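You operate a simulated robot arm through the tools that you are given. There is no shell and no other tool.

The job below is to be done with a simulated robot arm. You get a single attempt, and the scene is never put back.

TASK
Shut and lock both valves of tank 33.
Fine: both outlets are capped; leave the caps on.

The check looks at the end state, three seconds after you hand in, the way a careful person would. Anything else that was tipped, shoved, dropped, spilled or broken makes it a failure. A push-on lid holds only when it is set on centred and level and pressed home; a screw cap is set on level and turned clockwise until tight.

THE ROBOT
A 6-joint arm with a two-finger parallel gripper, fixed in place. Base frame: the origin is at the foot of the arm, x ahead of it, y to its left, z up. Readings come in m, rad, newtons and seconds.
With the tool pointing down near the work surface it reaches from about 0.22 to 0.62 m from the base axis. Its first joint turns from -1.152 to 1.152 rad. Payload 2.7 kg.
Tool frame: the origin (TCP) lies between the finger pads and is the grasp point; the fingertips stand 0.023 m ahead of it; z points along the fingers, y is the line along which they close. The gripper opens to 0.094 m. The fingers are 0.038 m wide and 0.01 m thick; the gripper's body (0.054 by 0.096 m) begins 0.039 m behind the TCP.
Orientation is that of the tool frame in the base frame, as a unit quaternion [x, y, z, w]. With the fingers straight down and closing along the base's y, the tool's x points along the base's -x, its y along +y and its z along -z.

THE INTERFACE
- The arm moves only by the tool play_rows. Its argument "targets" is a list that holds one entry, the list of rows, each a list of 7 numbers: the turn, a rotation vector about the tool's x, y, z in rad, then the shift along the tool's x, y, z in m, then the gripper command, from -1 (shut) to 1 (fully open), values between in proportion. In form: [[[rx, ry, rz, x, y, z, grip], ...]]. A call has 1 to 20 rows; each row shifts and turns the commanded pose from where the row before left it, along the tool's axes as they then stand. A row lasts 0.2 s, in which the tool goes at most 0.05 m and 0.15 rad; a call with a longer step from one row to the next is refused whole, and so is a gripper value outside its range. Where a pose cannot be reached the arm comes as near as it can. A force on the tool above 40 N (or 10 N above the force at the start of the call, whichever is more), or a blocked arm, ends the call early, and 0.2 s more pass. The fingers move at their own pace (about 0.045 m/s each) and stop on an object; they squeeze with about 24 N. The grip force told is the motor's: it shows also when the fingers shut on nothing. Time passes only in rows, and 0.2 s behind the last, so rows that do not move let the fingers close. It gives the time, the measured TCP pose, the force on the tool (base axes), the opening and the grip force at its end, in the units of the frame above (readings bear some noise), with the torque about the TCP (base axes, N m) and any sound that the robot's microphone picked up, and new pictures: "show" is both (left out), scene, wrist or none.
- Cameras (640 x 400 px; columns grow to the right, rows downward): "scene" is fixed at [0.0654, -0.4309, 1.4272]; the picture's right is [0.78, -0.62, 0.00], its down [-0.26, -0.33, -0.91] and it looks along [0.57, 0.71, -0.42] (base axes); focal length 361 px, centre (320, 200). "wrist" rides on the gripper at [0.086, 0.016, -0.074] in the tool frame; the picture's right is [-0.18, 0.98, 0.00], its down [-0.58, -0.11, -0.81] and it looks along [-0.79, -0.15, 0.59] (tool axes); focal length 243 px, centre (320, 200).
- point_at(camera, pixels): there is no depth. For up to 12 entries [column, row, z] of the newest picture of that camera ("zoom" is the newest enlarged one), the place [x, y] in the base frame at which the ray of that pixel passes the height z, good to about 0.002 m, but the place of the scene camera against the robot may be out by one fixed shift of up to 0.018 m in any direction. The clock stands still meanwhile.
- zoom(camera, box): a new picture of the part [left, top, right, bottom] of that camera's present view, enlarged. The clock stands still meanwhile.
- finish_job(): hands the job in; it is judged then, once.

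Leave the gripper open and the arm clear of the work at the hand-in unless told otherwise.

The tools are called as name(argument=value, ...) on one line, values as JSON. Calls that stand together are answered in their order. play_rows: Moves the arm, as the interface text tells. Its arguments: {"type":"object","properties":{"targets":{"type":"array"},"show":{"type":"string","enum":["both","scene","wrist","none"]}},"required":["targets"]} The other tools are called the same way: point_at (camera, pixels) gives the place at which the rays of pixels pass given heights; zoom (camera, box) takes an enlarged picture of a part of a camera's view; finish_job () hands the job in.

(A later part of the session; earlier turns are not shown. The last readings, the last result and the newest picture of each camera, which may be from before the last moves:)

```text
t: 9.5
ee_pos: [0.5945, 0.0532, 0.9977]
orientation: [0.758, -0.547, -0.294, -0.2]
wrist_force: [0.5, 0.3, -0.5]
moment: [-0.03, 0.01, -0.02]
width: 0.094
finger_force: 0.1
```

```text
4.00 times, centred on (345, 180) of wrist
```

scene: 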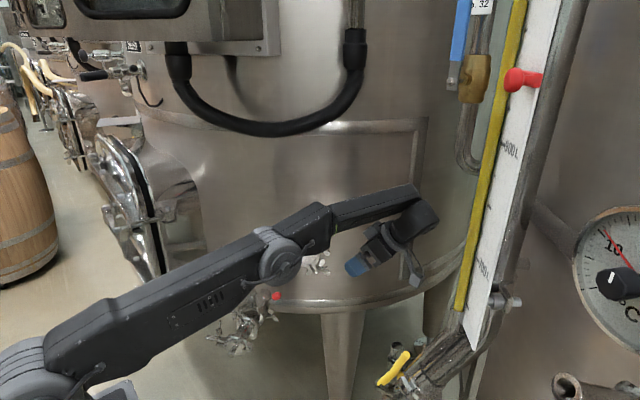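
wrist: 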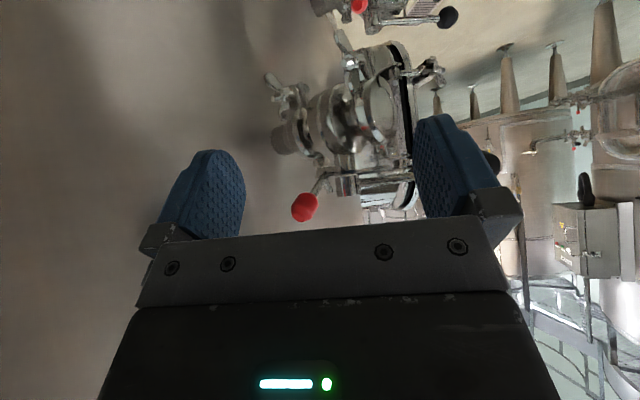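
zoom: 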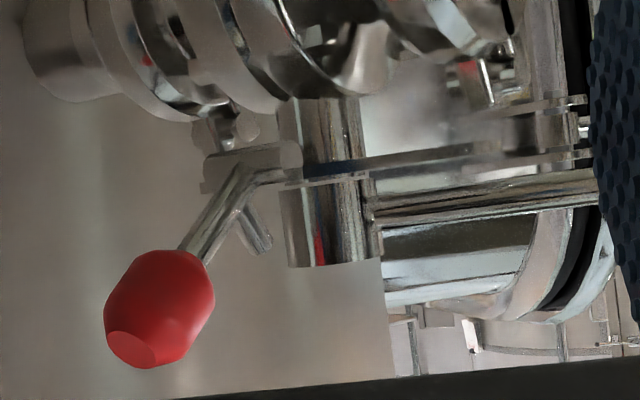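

Now I see it clearly. The red rod hangs on a horizontal hinge barrel under the plate's corner, so the lever flips up or down in the vertical plane that points at the stem. Its small stub would swing toward the hub. I'll deal with the latch once the handle is shut. Now I'll retreat up and back to about (0.40, 0.04, 1.10) and turn the tool to heading about 10°, keeping its 40° lean so the wrist stays clear of the hose.

play_rows(targets=[[[0, 0, 0, -0.015, 0.0038, -0.0312, 1], [0, 0, 0, -0.015, 0.0038, -0.0312, 1], [0, 0, 0, -0.015, 0.0038, -0.0312, 1], [0, 0, 0, -0.0115, 0.0347, 0.0111, 1], [0, 0, 0, -0.0115, 0.0347, 0.0111, 1], [0, 0, 0, -0.0115, 0.0347, 0.0111, 1], [0, 0, 0, -0.0115, 0.0347, 0.0111, 1], [0, 0, 0, -0.0115, 0.0347, 0.0111, 1], [0.0956, -0.0029, 0.1077, 0, 0, 0, 1], [0.0956, -0.0029, 0.1077, 0, 0, 0, 1], [0.0956, -0.0029, 0.1077, 0, 0, 0, 1], [0.0956, -0.0029, 0.1077, 0, 0, 0, 1], [0.0956, -0.0029, 0.1077, 0, 0, 0, 1], [0.0956, -0.0029, 0.1077, 0, 0, 0, 1], [0.0956, -0.0029, 0.1077, 0, 0, 0, 1], [0.0956, -0.0029, 0.1077, 0, 0, 0, 1], [0.0956, -0.0029, 0.1077, 0, 0, 0, 1], [0.0956, -0.0029, 0.1077, 0, 0, 0, 1], [0.0956, -0.0029, 0.1077, 0, 0, 0, 1], [0.0956, -0.0029, 0.1077, 0, 0, 0, 1]]])

```text
t: 13.7
ee_pos: [0.3837, 0.0481, 1.0718]
orientation: [-0.079, 0.931, 0.041, 0.353]
wrist_force: [0.0, -0.5, -0.2]
moment: [-0.02, 0.01, 0.0]
width: 0.094
finger_force: 0.3
out of reach, approached as far as the arm can: row 2, 3
```

scene: 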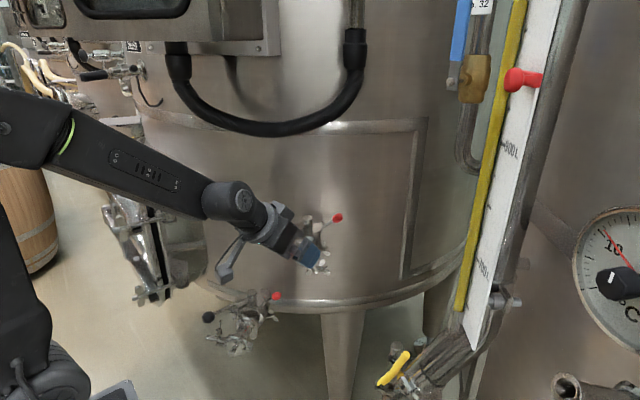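
wrist: 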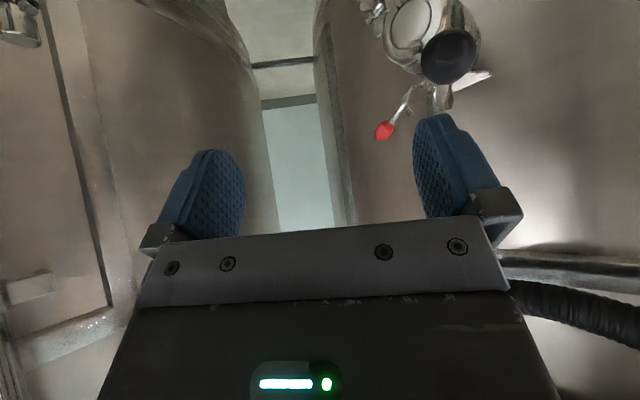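

The handle ball is at (450,55) in the wrist view and the tool is leaning as planned. I'll shift about 0.08 m to +y so the ball lies straight ahead between the open fingers, then look.

play_rows(targets=[[[0, 0, 0, 0.0008, 0.027, 0.002, 1], [0, 0, 0, 0.0008, 0.027, 0.002, 1], [0, 0, 0, 0.0016, 0.0268, 0.002, 1], [0, 0, 0, 0, 0, 0, 1]]])

```text
t: 14.7
ee_pos: [0.3703, 0.13, 1.0685]
orientation: [-0.077, 0.931, 0.041, 0.353]
wrist_force: [0.4, 0.5, 0.0]
moment: [0.02, 0.04, -0.03]
width: 0.094
finger_force: 0.0
```

scene: 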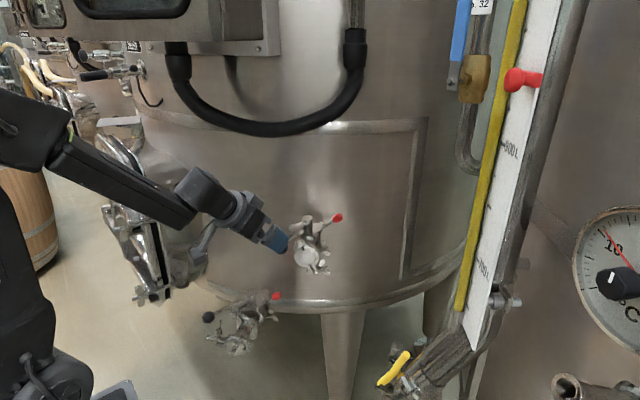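
wrist: 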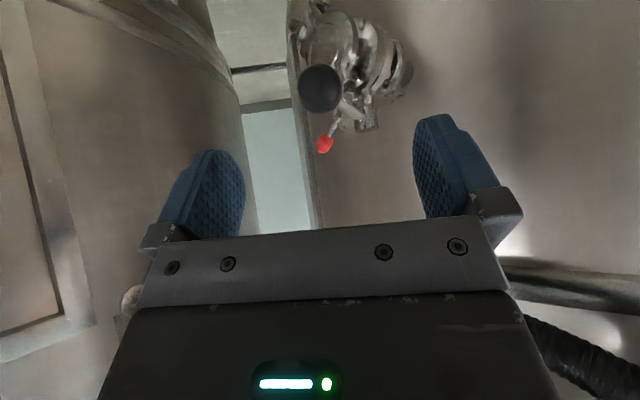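

The ball is centred at (320,88), right where I expected it, about 0.08 m ahead along the fingers. I'll advance 0.078 m and close on it.

play_rows(targets=[[[0, 0, 0, 0, 0, 0.026, 1], [0, 0, 0, 0, 0, 0.026, 1], [0, 0, 0, 0, 0, 0.026, 1], [0, 0, 0, 0, 0, 0, -1], [0, 0, 0, 0, 0, 0, -1], [0, 0, 0, 0, 0, 0, -1], [0, 0, 0, 0, 0, 0, -1], [0, 0, 0, 0, 0, 0, -1], [0, 0, 0, 0, 0, 0, -1]]])

```text
t: 16.7
ee_pos: [0.4256, 0.14, 1.0094]
orientation: [-0.076, 0.932, 0.039, 0.353]
wrist_force: [3.4, 1.1, -2.5]
moment: [-0.01, -0.06, -0.09]
width: 0.0307
finger_force: 44.9
```

scene: 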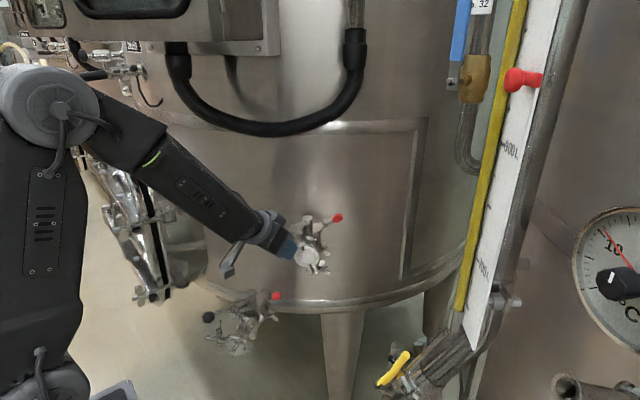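
wrist: 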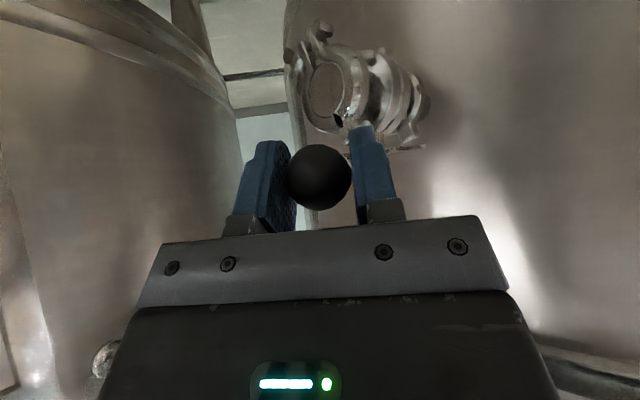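

I have the ball gripped at 31 mm opening, with only a small force. I'll turn the handle clockwise, seen from above, by a careful 10° about the stem, to learn how freely it moves.

play_rows(targets=[[[0.0232, -0.0007, 0.0261, 0.0022, 0.0105, -0.0019, -1], [0.0232, -0.0007, 0.0261, 0.0016, 0.0106, -0.0015, -1]]])

```text
t: 17.3
ee_pos: [0.4195, 0.1539, 1.009]
orientation: [-0.055, 0.933, 0.036, 0.353]
wrist_force: [-18.2, -11.5, -13.7]
moment: [-0.08, -0.31, -0.32]
width: 0.0307
finger_force: 44.9
out of reach, approached as far as the arm can: row 1, 2
```

scene: 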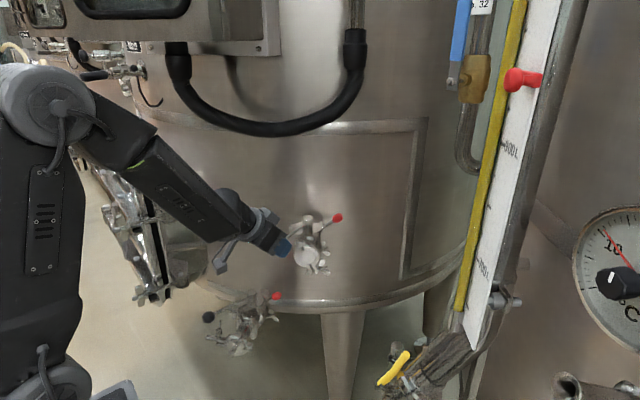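
wrist: 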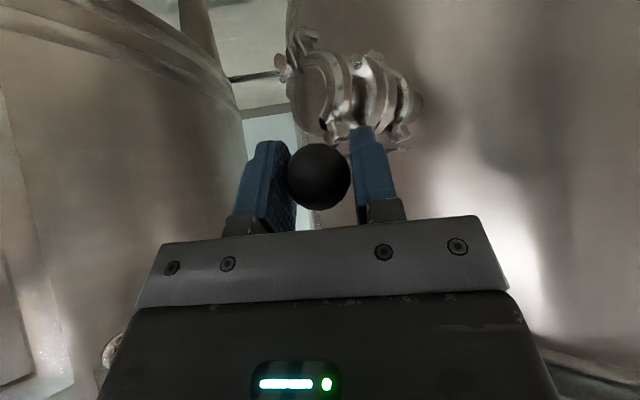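

The ball followed about 14 mm, so the handle does turn. The tangential resistance is only about 4 N. The arm reports reach trouble, though: the leaned wrist lies nearly in line with the forearm, and that strains the grasp sideways. I'll let go, back off along the fingers, and look again.

play_rows(targets=[[[0, 0, 0, 0, 0, 0, 1], [0, 0, 0, 0, 0, 0, 1], [0, 0, 0, 0, 0, 0, 1], [0, 0, 0, 0, 0, 0, 1], [0, 0, 0, 0, 0, -0.025, 1], [0, 0, 0, 0, 0, -0.025, 1], [0, 0, 0, 0, 0, -0.03, 1], [0, 0, 0, 0, 0, 0, 1]]])

zoom(camera="scene", box=[255, 200, 355, 280])

zoom(camera="wrist", box=[260, 0, 420, 160])

```text
t: 19.1
ee_pos: [0.3686, 0.1486, 1.0709]
orientation: [-0.043, 0.934, 0.027, 0.354]
wrist_force: [0.2, 0.4, 0.0]
moment: [0.01, -0.03, 0.02]
width: 0.0939
finger_force: 0.1
```

scene: 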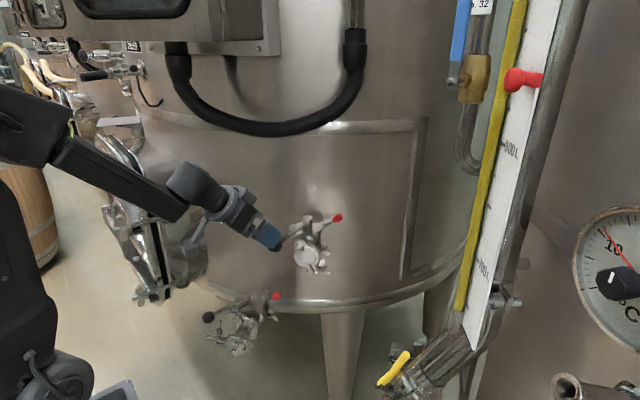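
wrist: 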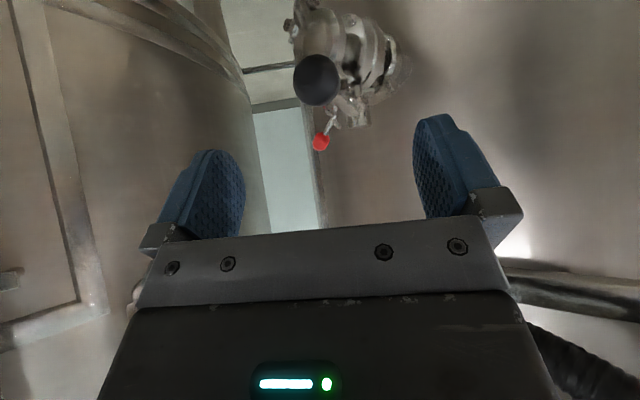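

```text
5.00 times, centred on (305, 240) of scene
```

zoom: 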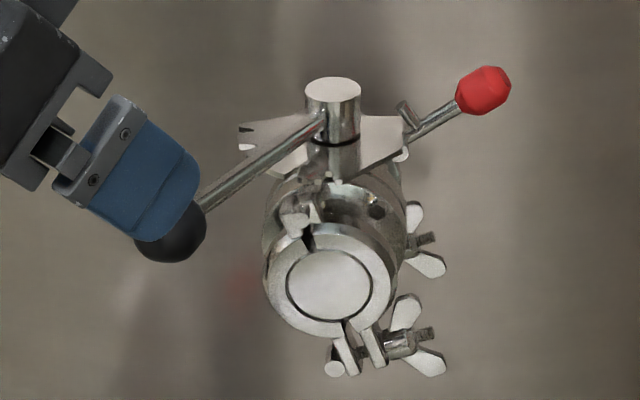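

```text
2.50 times, centred on (340, 80) of wrist
```

zoom: 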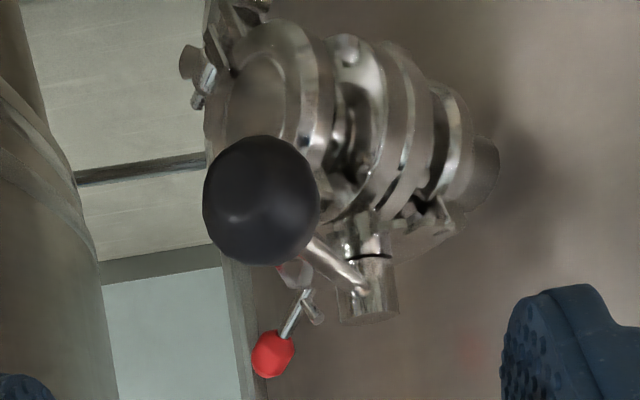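

The handle turned a little. I'll measure the ball's new position from the wrist view.

point_at(camera="wrist", pixels=[[317.5, 80, 1.007], [317.5, 80, 1.0], [317.5, 80, 1.014]])

point_at(camera="scene", pixels=[[275.4, 246.4, 1.007]])

```text
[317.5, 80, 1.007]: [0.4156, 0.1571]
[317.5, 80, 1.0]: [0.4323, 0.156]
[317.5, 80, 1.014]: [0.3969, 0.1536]
```

```text
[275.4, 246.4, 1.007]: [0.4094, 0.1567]
```

The ball now rests at about (0.416, 0.156) and stays there by light friction, so pushing will do. I'll stand the tool upright, tilt its top about 26° toward -y for hose clearance, close the fingers, and go to a point beside the ball on its -y side.

play_rows(targets=[[[0, 0.145, 0, 0, 0, 0, 0], [0, 0.145, 0, 0, 0, 0, 0], [0, 0.145, 0, 0, 0, 0, -1], [0, 0.145, 0, 0, 0, 0, -1], [0, 0.145, 0, 0, 0, 0, -1], [-0.15, 0, 0, 0, 0, 0, -1], [-0.15, 0, 0, 0, 0, 0, -1], [-0.15, 0, 0, 0, 0, 0, -1], [0, 0, 0, -0.0227, -0.0286, -0.0138, -1], [0, 0, 0, -0.0227, -0.0286, -0.0138, -1], [0, 0, 0, 0, 0, 0, -1]]])

```text
t: 21.5
ee_pos: [0.4189, 0.0872, 1.071]
orientation: [-0.05, 0.971, 0.234, -0.01]
wrist_force: [-1.3, -0.2, 0.1]
moment: [-0.04, -0.03, 0.01]
width: 0.0
finger_force: 24.0
```

scene: 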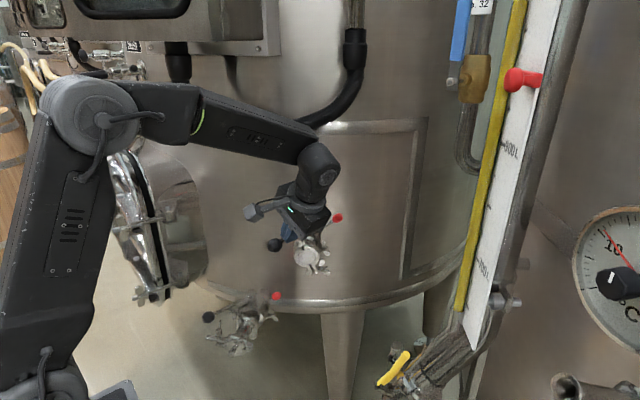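
wrist: 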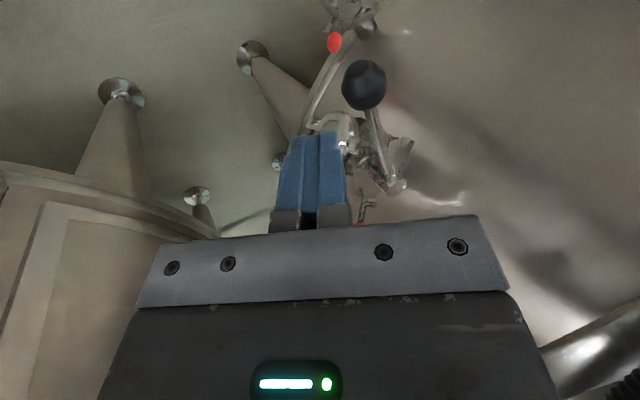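

The closed fingers are beside the ball, which is at (365,85) in the wrist picture. I'll lower to z≈1.0, approach the ball sideways, and push it along the first 16° of its arc.

play_rows(targets=[[[0, 0, 0, 0, -0.0162, 0.0316, -1], [0, 0, 0, 0, -0.0162, 0.0316, -1], [0, 0, 0, -0.0022, 0.019, 0.0097, -1], [0, 0, 0, -0.0022, 0.019, 0.0097, -1], [0, -0.0196, 0.0383, 0.0029, 0.0081, 0.0042, -1], [0, -0.0196, 0.0383, 0.0029, 0.0081, 0.0042, -1], [0, -0.0196, 0.0383, 0.0024, 0.0079, 0.004, -1], [0, -0.0196, 0.0383, 0.0024, 0.0079, 0.004, -1]]])

```text
t: 23.3
ee_pos: [0.4074, 0.1684, 0.9989]
orientation: [0.034, 0.972, 0.234, 0.009]
wrist_force: [0.3, -3.6, -3.2]
moment: [-0.02, 0.01, -0.01]
width: 0.0
finger_force: 23.5
```

scene: 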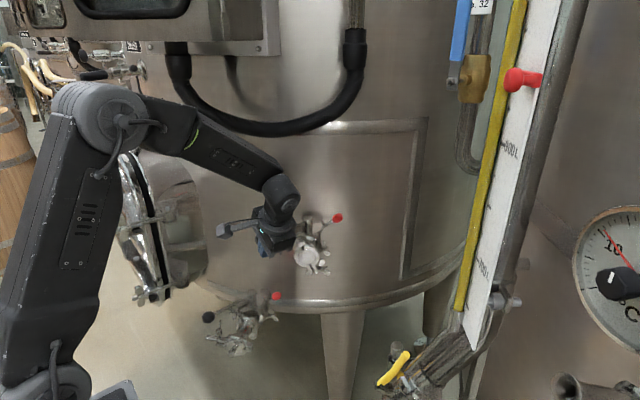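
wrist: 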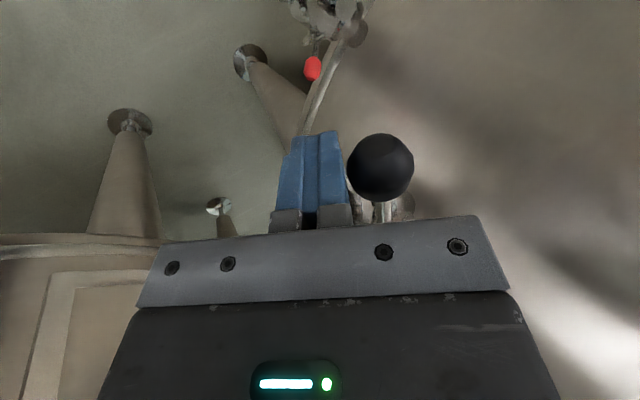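

The ball rides on the finger's side with about 4 N of resistance. I'll continue pushing along the arc for the next 24°.

play_rows(targets=[[[0, -0.0196, 0.0383, 0.0019, 0.0079, 0.004, -1], [0, -0.0196, 0.0383, 0.0019, 0.0079, 0.004, -1], [0, -0.0196, 0.0383, 0.0014, 0.0079, 0.004, -1], [0, -0.0196, 0.0383, 0.0014, 0.0079, 0.004, -1], [0, -0.0196, 0.0383, 0.001, 0.0079, 0.004, -1], [0, -0.0196, 0.0383, 0.001, 0.0079, 0.004, -1]]])

```text
t: 24.7
ee_pos: [0.4072, 0.2208, 1.0016]
orientation: [0.158, 0.959, 0.23, 0.039]
wrist_force: [0.5, -3.6, -1.4]
moment: [0.01, 0.03, 0.02]
width: 0.0001
finger_force: 23.9
```

scene: 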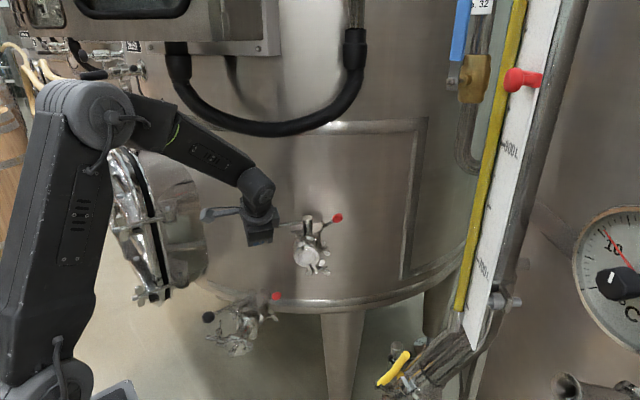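
wrist: 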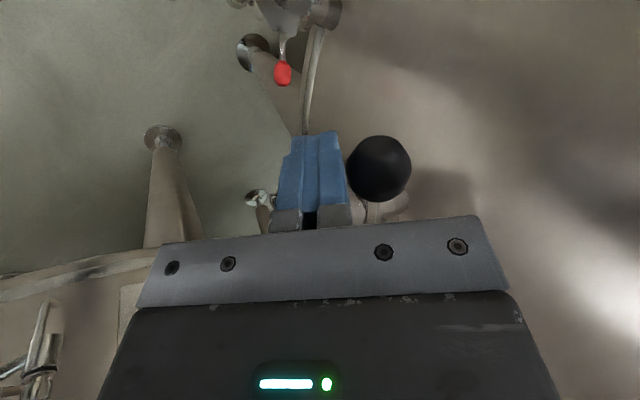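

The handle now points to the left of the valve and the hose is well clear. I'll push on toward the closed position in small steps, watching for the end stop.

play_rows(targets=[[[0, -0.0196, 0.0383, 0.0004, 0.0079, 0.004, -1], [0, -0.0196, 0.0383, 0.0004, 0.0079, 0.004, -1], [0, -0.0196, 0.0383, 0, 0.0061, 0.0031, -1]]])

zoom(camera="scene", box=[255, 195, 355, 275])

```text
t: 25.5
ee_pos: [0.4155, 0.2438, 0.9983]
orientation: [0.22, 0.947, 0.228, 0.054]
wrist_force: [-0.8, -1.7, -0.4]
moment: [0.01, 0.01, -0.02]
width: 0.0
finger_force: 24.3
```

scene: 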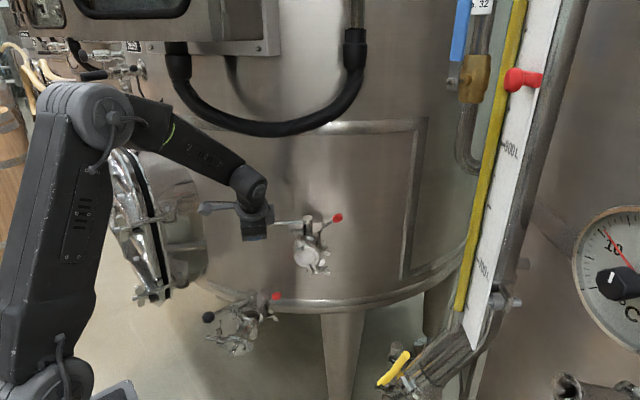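
wrist: 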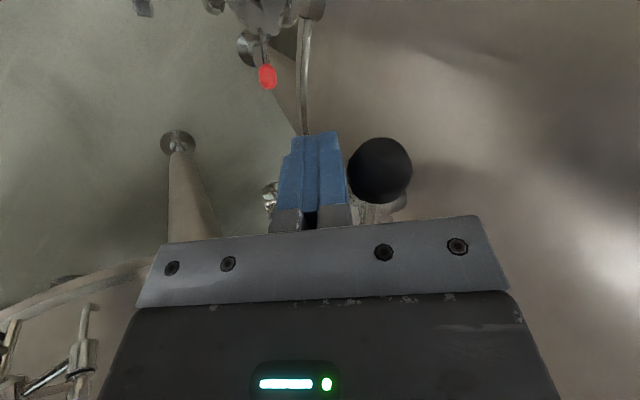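

```text
5.00 times, centred on (305, 235) of scene
```

zoom: 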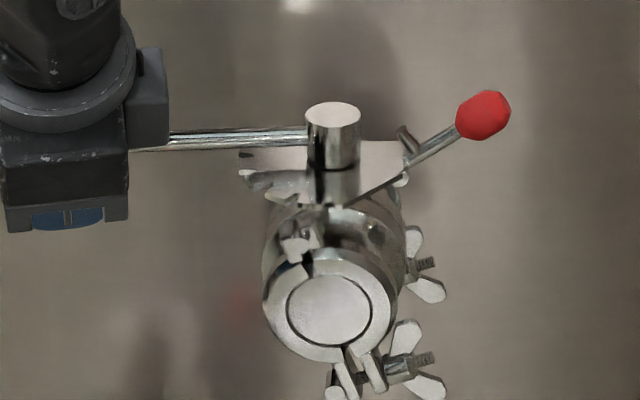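

The handle is almost square across the pipe and hasn't met a stop yet. I'll keep pushing gently in 6 mm steps.

play_rows(targets=[[[0, -0.0196, 0.0383, -0.0005, 0.0061, 0.0031, -1], [0, -0.0196, 0.0383, -0.0005, 0.0061, 0.0031, -1]]])

zoom(camera="scene", box=[255, 195, 355, 275])

```text
t: 26.1
ee_pos: [0.4232, 0.2549, 0.998]
orientation: [0.26, 0.937, 0.225, 0.063]
wrist_force: [-1.4, -1.5, -1.8]
moment: [-0.02, 0.01, 0.01]
width: 0.0
finger_force: 23.5
```

scene: 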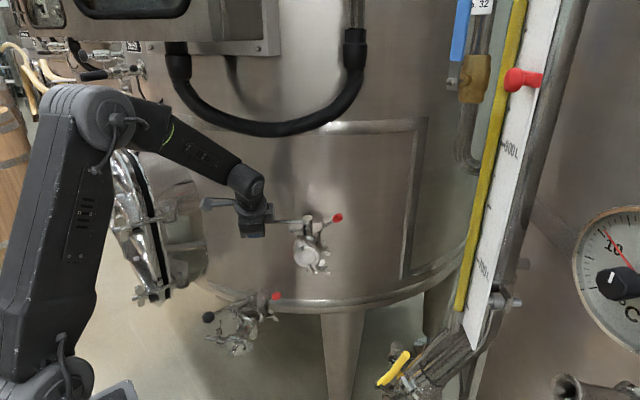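
wrist: 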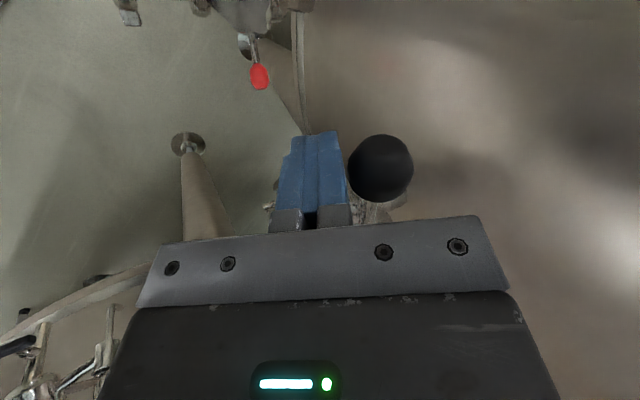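

```text
5.00 times, centred on (305, 235) of scene
```

zoom: 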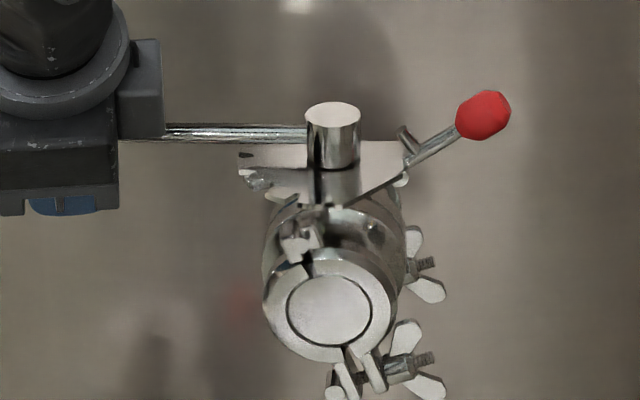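

I estimate the handle at about 141°, close to square. I'll nudge it on a few millimetres at a time to find whether there's a stop.

play_rows(targets=[[[0, 0, 0, -0.0005, 0.0036, 0.0018, -1], [0, 0, 0, 0, 0, 0, -1]]], show="none")

```text
t: 26.7
ee_pos: [0.4241, 0.2559, 0.9969]
orientation: [0.261, 0.937, 0.223, 0.063]
wrist_force: [-15.9, -23.1, 4.9]
moment: [0.12, -0.12, -0.09]
width: 0.0002
finger_force: 24.0
```

That's the end stop: about 28 N after only 1 mm, so the upper handle is fully across the pipe. I'll ease off, lift away, and look.

play_rows(targets=[[[0, 0, 0, 0, -0.009, -0.0046, -1], [0, 0, 0, 0, -0.0178, -0.009, -1], [0, 0, 0, 0, 0.0158, -0.0312, -1], [0, 0, 0, 0, 0.0158, -0.0312, -1], [0, 0, 0, 0.03, -0.0178, -0.009, -1], [0, 0, 0, 0, 0, 0, -1]]])

zoom(camera="scene", box=[255, 195, 355, 275])

zoom(camera="scene", box=[300, 205, 350, 240])

```text
t: 28.1
ee_pos: [0.3753, 0.2305, 1.0708]
orientation: [0.26, 0.937, 0.225, 0.064]
wrist_force: [0.0, -0.4, -0.7]
moment: [-0.01, 0.02, 0.02]
width: 0.0
finger_force: 23.8
```

scene: 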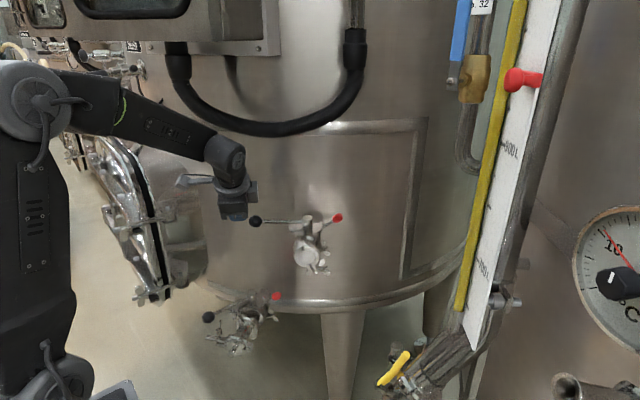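
wrist: 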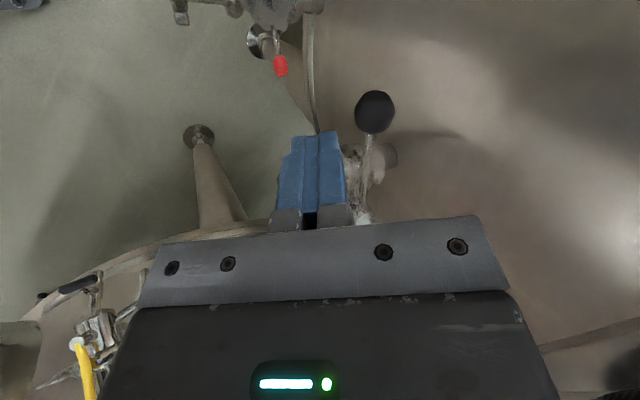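

```text
5.00 times, centred on (305, 235) of scene
```

zoom: 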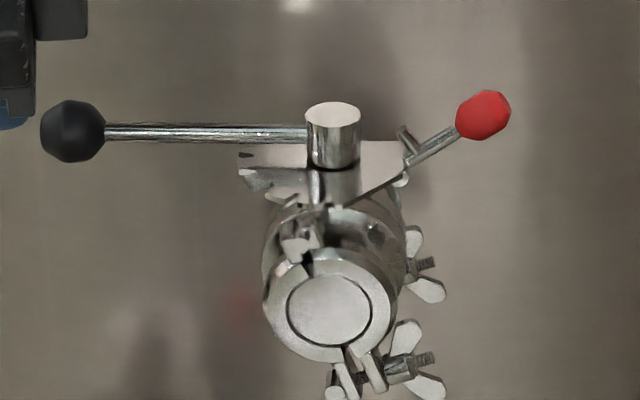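

```text
11.43 times, centred on (325, 222) of scene
```

zoom: 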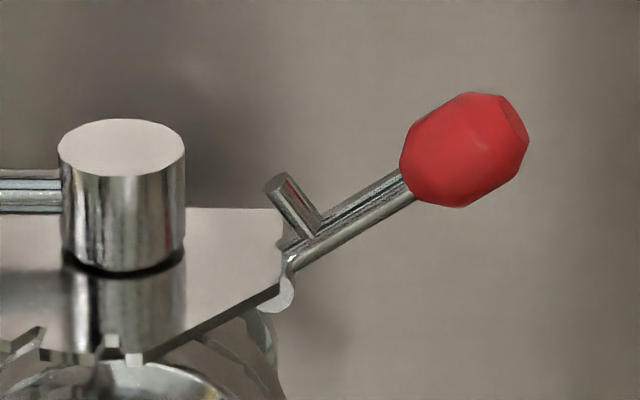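

The upper handle is now square across the pipe, with its ball at scene (255,221). Next is the red lever. Rotating it up and inward would bring its stub against the hub, so I expect that's the lock. I'll move round the front of the valve to the lever's outer side, fingers closed and tool top leaning toward -y, at about (0.63, 0.085, 1.05).

play_rows(targets=[[[0, -0.066, 0.131, 0, 0, 0, -1], [0, 0, 0, -0.0271, -0.023, -0.0059, -1], [0, 0, 0, -0.0271, -0.023, -0.0059, -1], [0, 0, 0, -0.0271, -0.023, -0.0059, -1], [0, 0, 0, -0.0271, -0.023, -0.0059, -1], [0, 0, 0, -0.0301, 0.0212, 0.0108, -1], [0, 0, 0, -0.0301, 0.0212, 0.0108, -1], [0, 0, 0, -0.0301, 0.0212, 0.0108, -1], [0, 0, 0, -0.0301, 0.0212, 0.0108, -1], [0, 0, 0, -0.0301, 0.0212, 0.0108, -1], [0, 0, 0, 0, 0, 0, -1]]])

```text
t: 30.5
ee_pos: [0.5941, 0.0863, 1.0483]
orientation: [0.329, 0.915, 0.219, 0.08]
wrist_force: [0.4, -0.4, -0.1]
moment: [0.0, 0.04, 0.02]
width: 0.0
finger_force: 24.2
```

scene: 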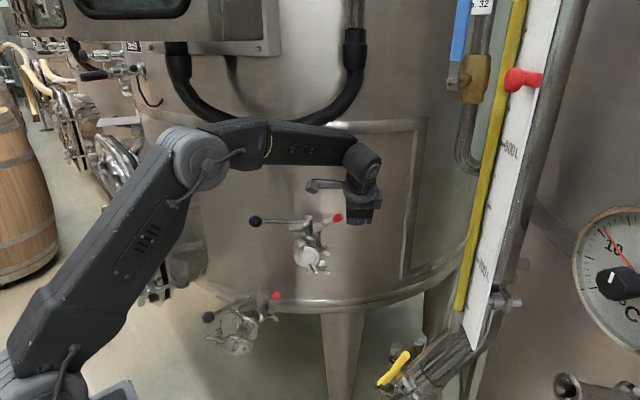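
wrist: 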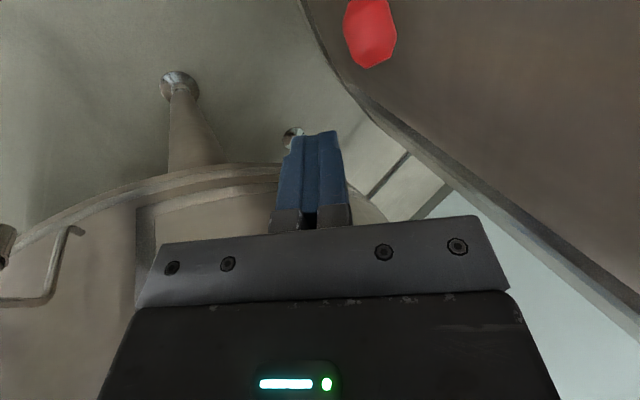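

The red knob is at (370,35) in the wrist view. I'll go to the spot just outside the knob, about (0.628, 0.122, 1.025), so the finger edge faces the knob and the stem behind it.

play_rows(targets=[[[0, 0, 0, -0.0019, 0.0164, 0.0215, -1], [0, 0, 0, -0.0018, 0.0164, 0.0214, -1], [0, 0, 0, 0, 0, 0, -1]]])

zoom(camera="scene", box=[300, 180, 400, 260])

```text
t: 31.3
ee_pos: [0.6267, 0.1221, 1.0251]
orientation: [0.328, 0.916, 0.219, 0.08]
wrist_force: [0.3, -0.1, -0.4]
moment: [0.02, -0.01, -0.01]
width: 0.0
finger_force: 24.0
```

scene: 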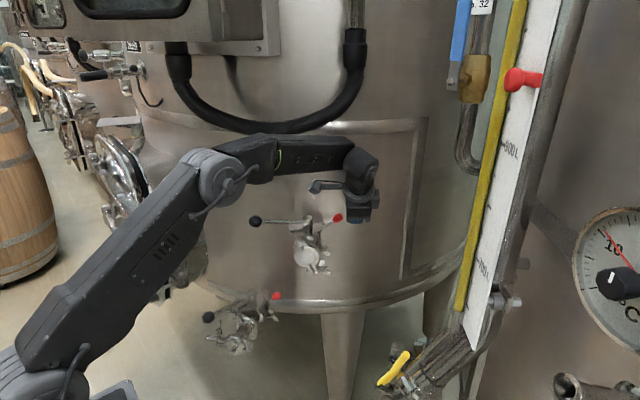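
wrist: 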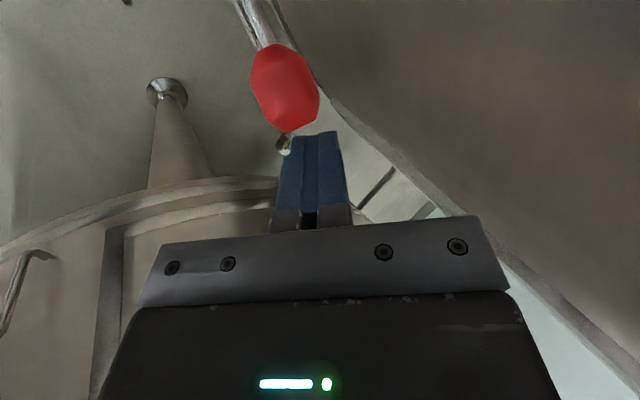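

```text
5.00 times, centred on (350, 220) of scene
```

zoom: 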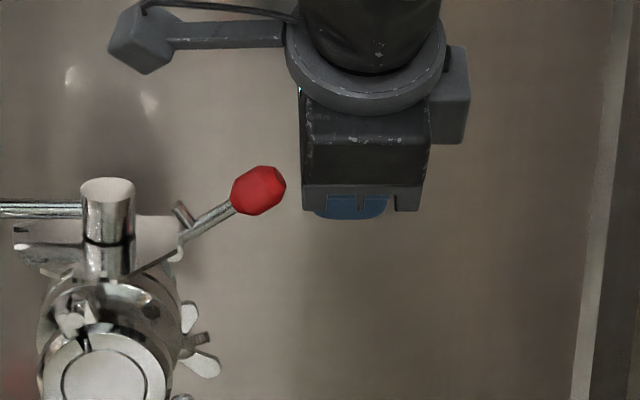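

I'll check the knob's position against the finger line using the wrist camera.

point_at(camera="wrist", pixels=[[285, 88, 1.018], [285, 88, 1.01], [262, 40, 0.998], [290, 122, 1.02]])

```text
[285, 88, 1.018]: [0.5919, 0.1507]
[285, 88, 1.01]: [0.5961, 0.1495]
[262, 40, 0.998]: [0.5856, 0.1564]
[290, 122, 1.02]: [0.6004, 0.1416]
```

The knob lies exactly on the line from finger to stem. I'll push inward slowly, 24 mm in 6 mm steps, and see how the lever responds.

play_rows(targets=[[[0, 0, 0, 0.006, 0, 0, -1], [0, 0, 0, 0.006, 0, 0, -1], [0, 0, 0, 0.006, 0, 0, -1], [0, 0, 0, 0.006, 0, 0, -1]]])

zoom(camera="scene", box=[290, 185, 390, 265])

```text
t: 32.3
ee_pos: [0.6098, 0.1352, 1.0305]
orientation: [0.329, 0.914, 0.222, 0.083]
wrist_force: [8.3, -5.7, 10.1]
moment: [0.17, 0.57, 0.27]
width: 0.0
finger_force: 24.2
```

scene: 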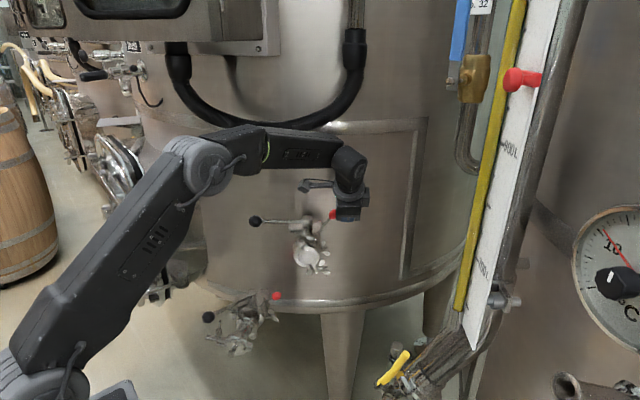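
wrist: 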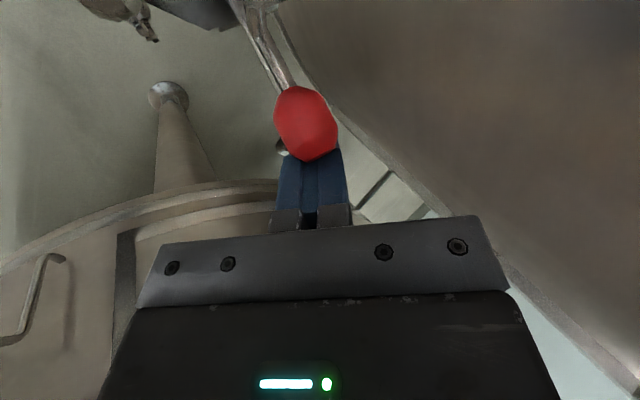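

```text
5.00 times, centred on (340, 225) of scene
```

zoom: 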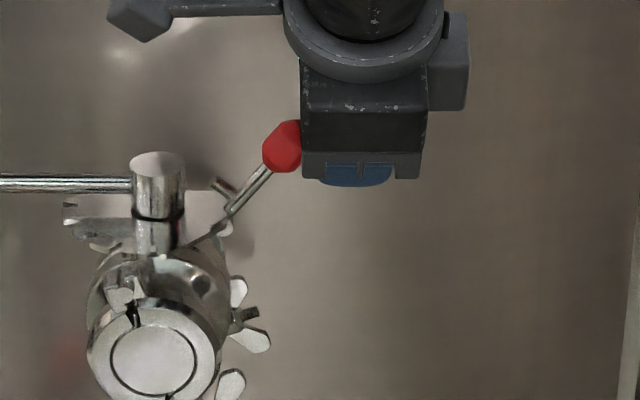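

The lever swings up and inward on its hinge, with about 14 N of resistance. I'll keep following it along its arc, inward and slightly up.

play_rows(targets=[[[0, 0, 0, 0.006, 0.0014, -0.0027, -1], [0, 0, 0, 0.006, 0.0014, -0.0027, -1], [0, 0, 0, 0.006, 0.0009, -0.0018, -1], [0, 0, 0, 0.006, 0.0005, -0.0009, -1]]])

zoom(camera="scene", box=[290, 185, 390, 265])

```text
t: 33.3
ee_pos: [0.5878, 0.1533, 1.0362]
orientation: [0.328, 0.916, 0.219, 0.079]
wrist_force: [-0.3, 0.2, -0.1]
moment: [-0.04, 0.0, 0.0]
width: 0.0
finger_force: 24.1
```

scene: 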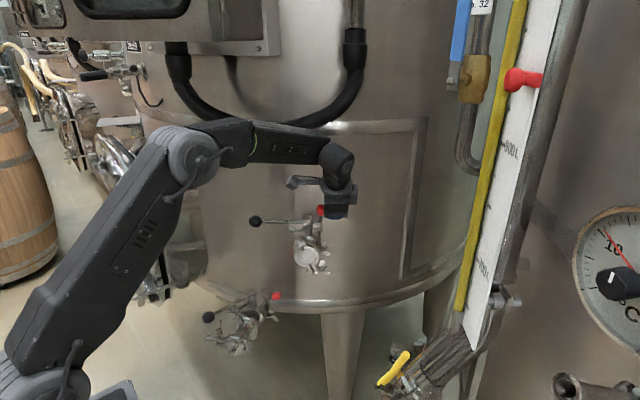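
wrist: 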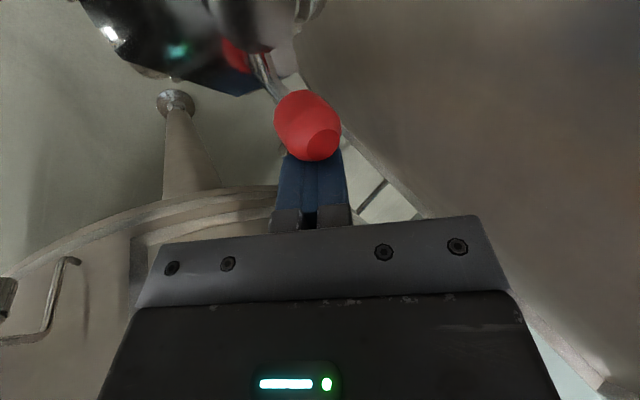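

```text
5.00 times, centred on (340, 225) of scene
```

zoom: 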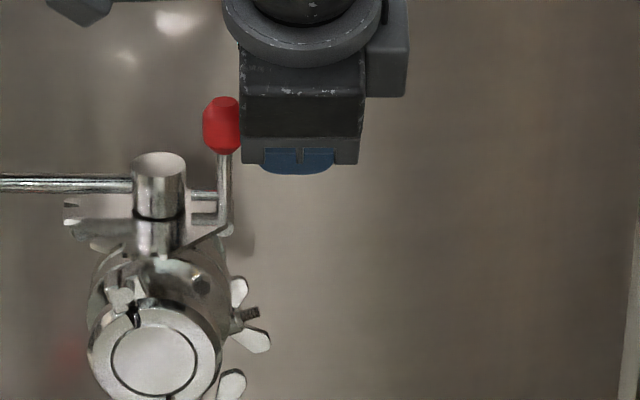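

The lever now stands upright and its stub points straight into the hub. I'll look closely at how far the stub sits in the hub.

zoom(camera="scene", box=[305, 200, 345, 235])

zoom(camera="wrist", box=[200, 0, 360, 170])

```text
11.43 times, centred on (325, 218) of scene
```

zoom: 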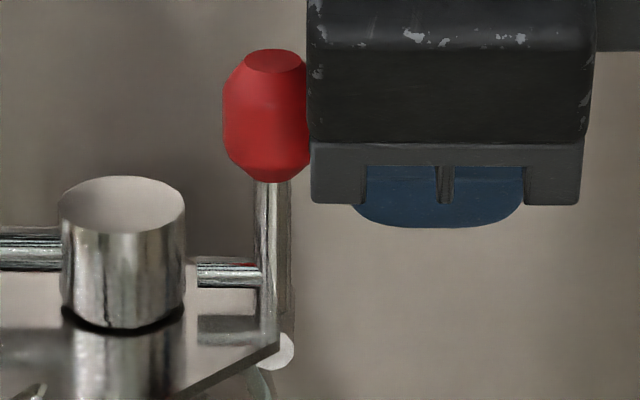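

```text
2.35 times, centred on (280, 85) of wrist
```

zoom: 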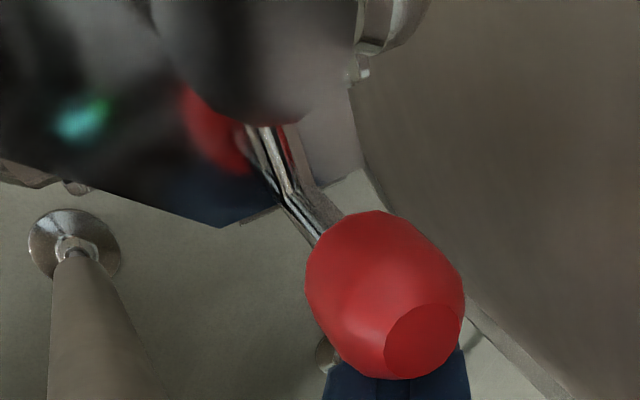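

The stub ends about 2 mm short of the hub and there's no load on the fingers right now. I'll push the knob inward a little more, to see whether the lever goes further or is at its stop.

play_rows(targets=[[[0, 0, 0, 0.004, 0, 0, -1], [0, 0, 0, 0.003, 0, 0, -1]]])

zoom(camera="scene", box=[305, 200, 345, 235])

```text
t: 33.9
ee_pos: [0.5831, 0.1556, 1.036]
orientation: [0.328, 0.915, 0.22, 0.081]
wrist_force: [5.1, -2.6, -2.5]
moment: [0.0, -0.02, -0.04]
width: 0.0001
finger_force: 24.0
```

scene: 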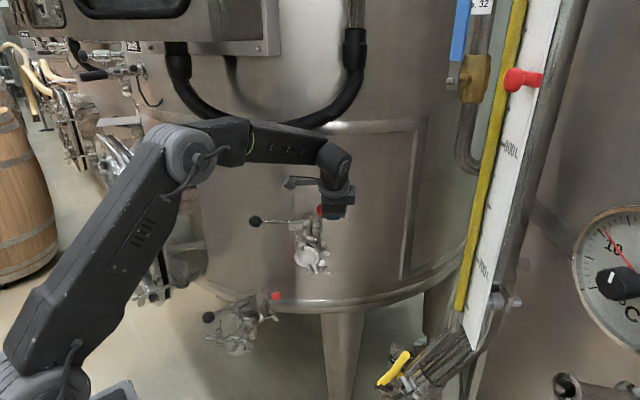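
wrist: 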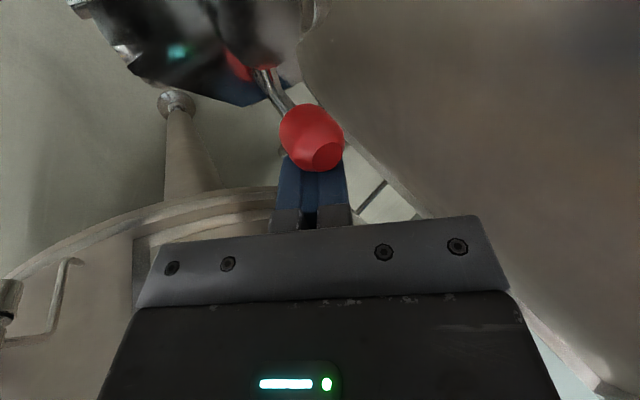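

```text
11.43 times, centred on (325, 218) of scene
```

zoom: 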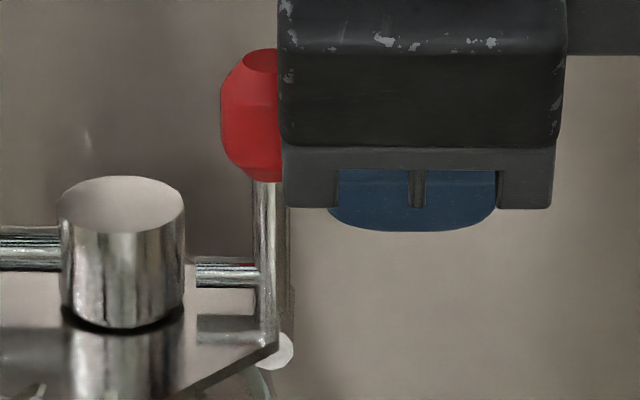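

The lever barely moved further and the force is rising. I'll push 3 mm more to confirm that it's at its stop.

play_rows(targets=[[[0, 0, 0, 0.003, 0, 0, -1], [0, 0, 0, 0, 0, 0, -1]]], show="none")

zoom(camera="scene", box=[305, 200, 345, 235])

```text
t: 34.5
ee_pos: [0.5815, 0.1567, 1.0361]
orientation: [0.33, 0.914, 0.22, 0.082]
wrist_force: [27.9, -10.6, -5.0]
moment: [-0.03, 0.02, -0.24]
width: 0.0002
finger_force: 24.5
```

```text
11.43 times, centred on (325, 218) of scene
```

zoom: 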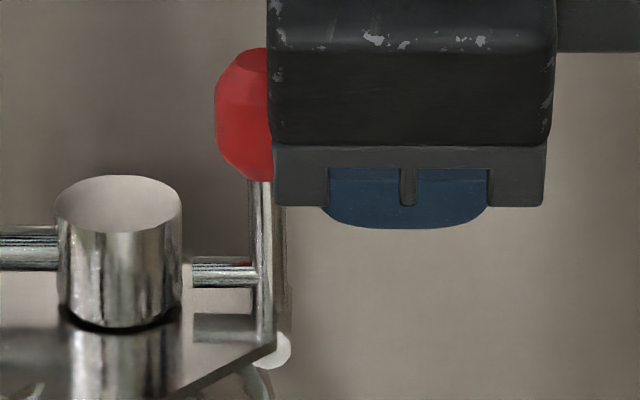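

About 30 N, so the lever is at its stop upright and I won't push further. I'll back off now, then test whether the lever stays and the handle is really held.

play_rows(targets=[[[0, 0, 0, -0.01, 0, 0, -1], [0, 0, 0, -0.02, 0, 0, -1], [0, 0, 0, -0.02, 0, 0, -1], [0, 0, 0, 0, 0, 0, -1]]])

zoom(camera="scene", box=[305, 200, 345, 235])

zoom(camera="scene", box=[245, 195, 345, 275])

```text
t: 35.5
ee_pos: [0.6182, 0.1284, 1.0341]
orientation: [0.328, 0.915, 0.221, 0.079]
wrist_force: [0.4, -0.9, 0.3]
moment: [-0.02, -0.01, 0.0]
width: 0.0001
finger_force: 24.1
```

scene: 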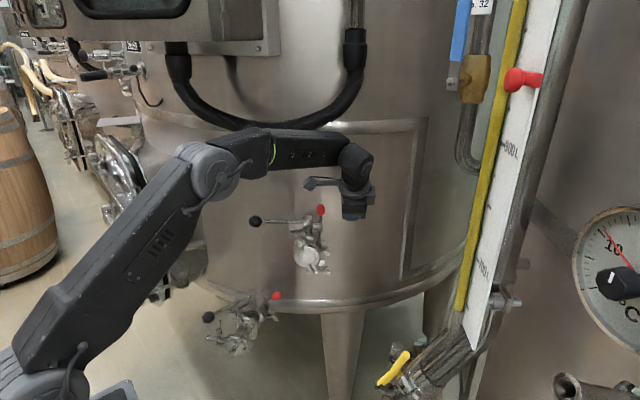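
wrist: 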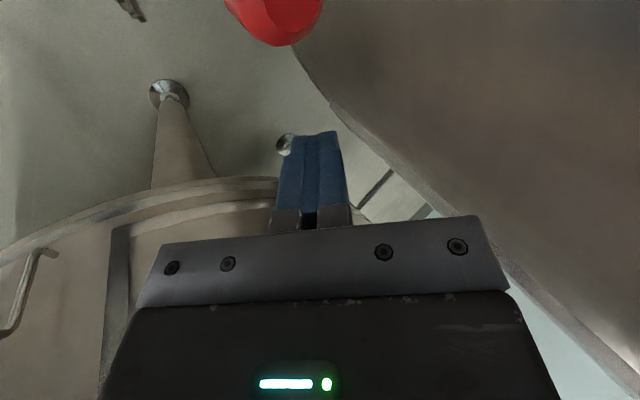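

```text
11.43 times, centred on (325, 218) of scene
```

zoom: 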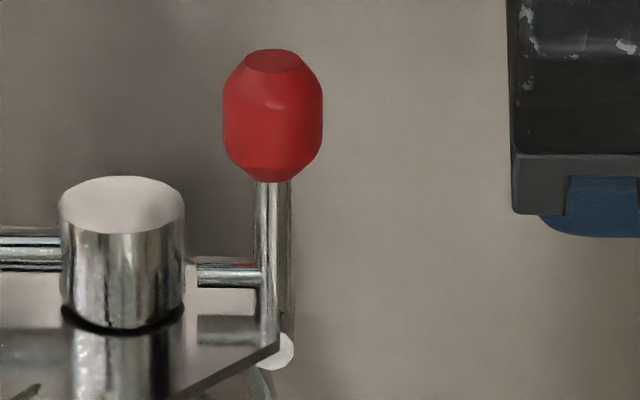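

```text
5.00 times, centred on (295, 235) of scene
```

zoom: 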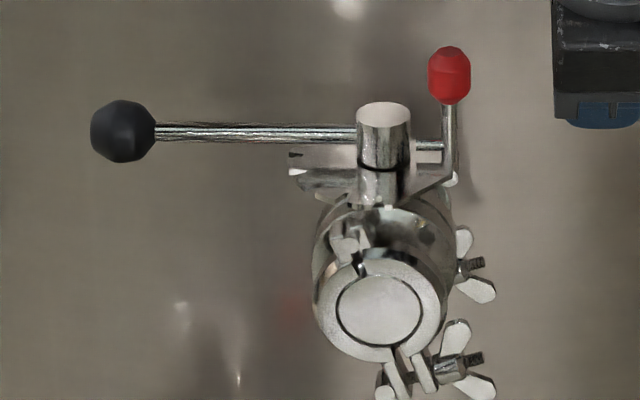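

The lever stays upright by itself at its stop. To be sure the handle is really held now, I'll take the ball in the fingers and try gently to turn it back. First I'll go round the front again and stop above the ball with the fingers open.

play_rows(targets=[[[0, 0, 0, -0.0042, -0.0179, -0.018, -1], [0, 0, 0, -0.0042, -0.0179, -0.018, -1], [0, 0, 0, 0.0304, -0.0196, -0.0146, -1], [0, 0, 0, 0.0304, -0.0196, -0.0146, -1], [0, 0, 0, 0.0304, -0.0196, -0.0146, -1], [0, 0, 0, 0.0304, -0.0196, -0.0146, -1], [0, 0, 0, 0.0304, -0.0196, -0.0146, 0], [0, 0, 0, 0.0216, 0.0293, 0.0126, 0.5], [0, 0, 0, 0.0216, 0.0293, 0.0126, 0.5], [0, 0, 0, 0.0216, 0.0293, 0.0126, 0.5], [0, 0, 0, 0.0216, 0.0293, 0.0126, 0.5], [0, 0, 0, 0, 0, 0, 0.5]]])

```text
t: 38.1
ee_pos: [0.4114, 0.2409, 1.0784]
orientation: [0.328, 0.915, 0.221, 0.079]
wrist_force: [0.6, 0.2, 0.4]
moment: [-0.03, 0.0, -0.02]
width: 0.0705
finger_force: 0.0
```

scene: 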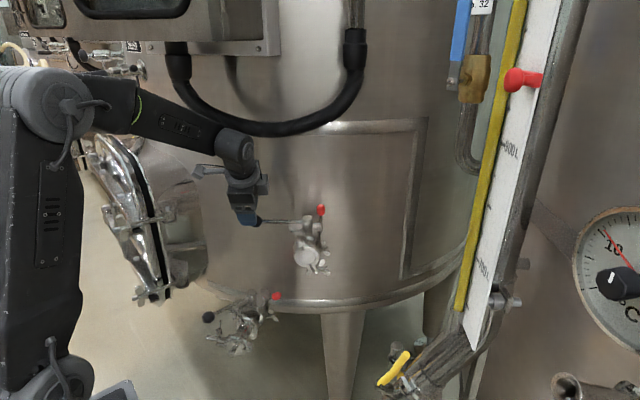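
wrist: 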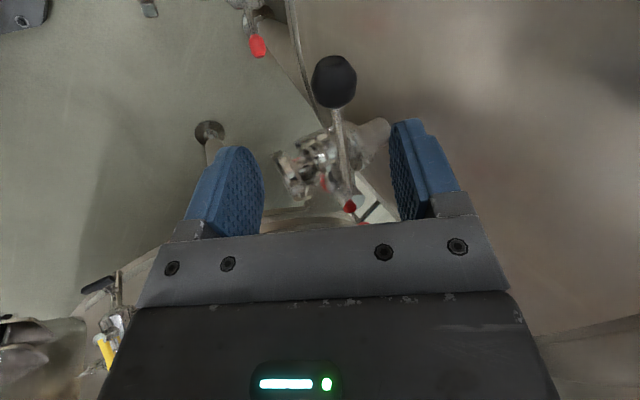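

The ball is at (334,82), about 9 mm toward the right finger. I'll correct for that, advance onto it, and close.

play_rows(targets=[[[0, 0, 0, 0, 0.0045, 0.027, 0.5], [0, 0, 0, 0, 0.0045, 0.027, 0.5], [0, 0, 0, 0, 0, 0.026, 0.5], [0, 0, 0, 0, 0, 0, -1], [0, 0, 0, 0, 0, 0, -1], [0, 0, 0, 0, 0, 0, -1], [0, 0, 0, 0, 0, 0, -1], [0, 0, 0, 0, 0, 0, -1]]])

```text
t: 39.9
ee_pos: [0.4419, 0.2735, 1.0111]
orientation: [0.328, 0.915, 0.22, 0.079]
wrist_force: [-3.7, -2.8, -3.4]
moment: [-0.05, 0.01, 0.0]
width: 0.0314
finger_force: 44.7
```

scene: 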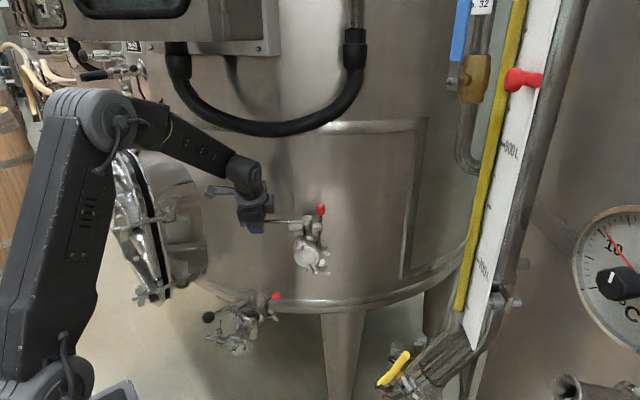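
wrist: 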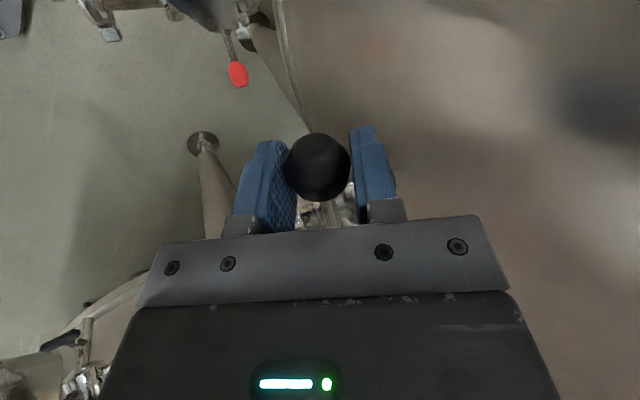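

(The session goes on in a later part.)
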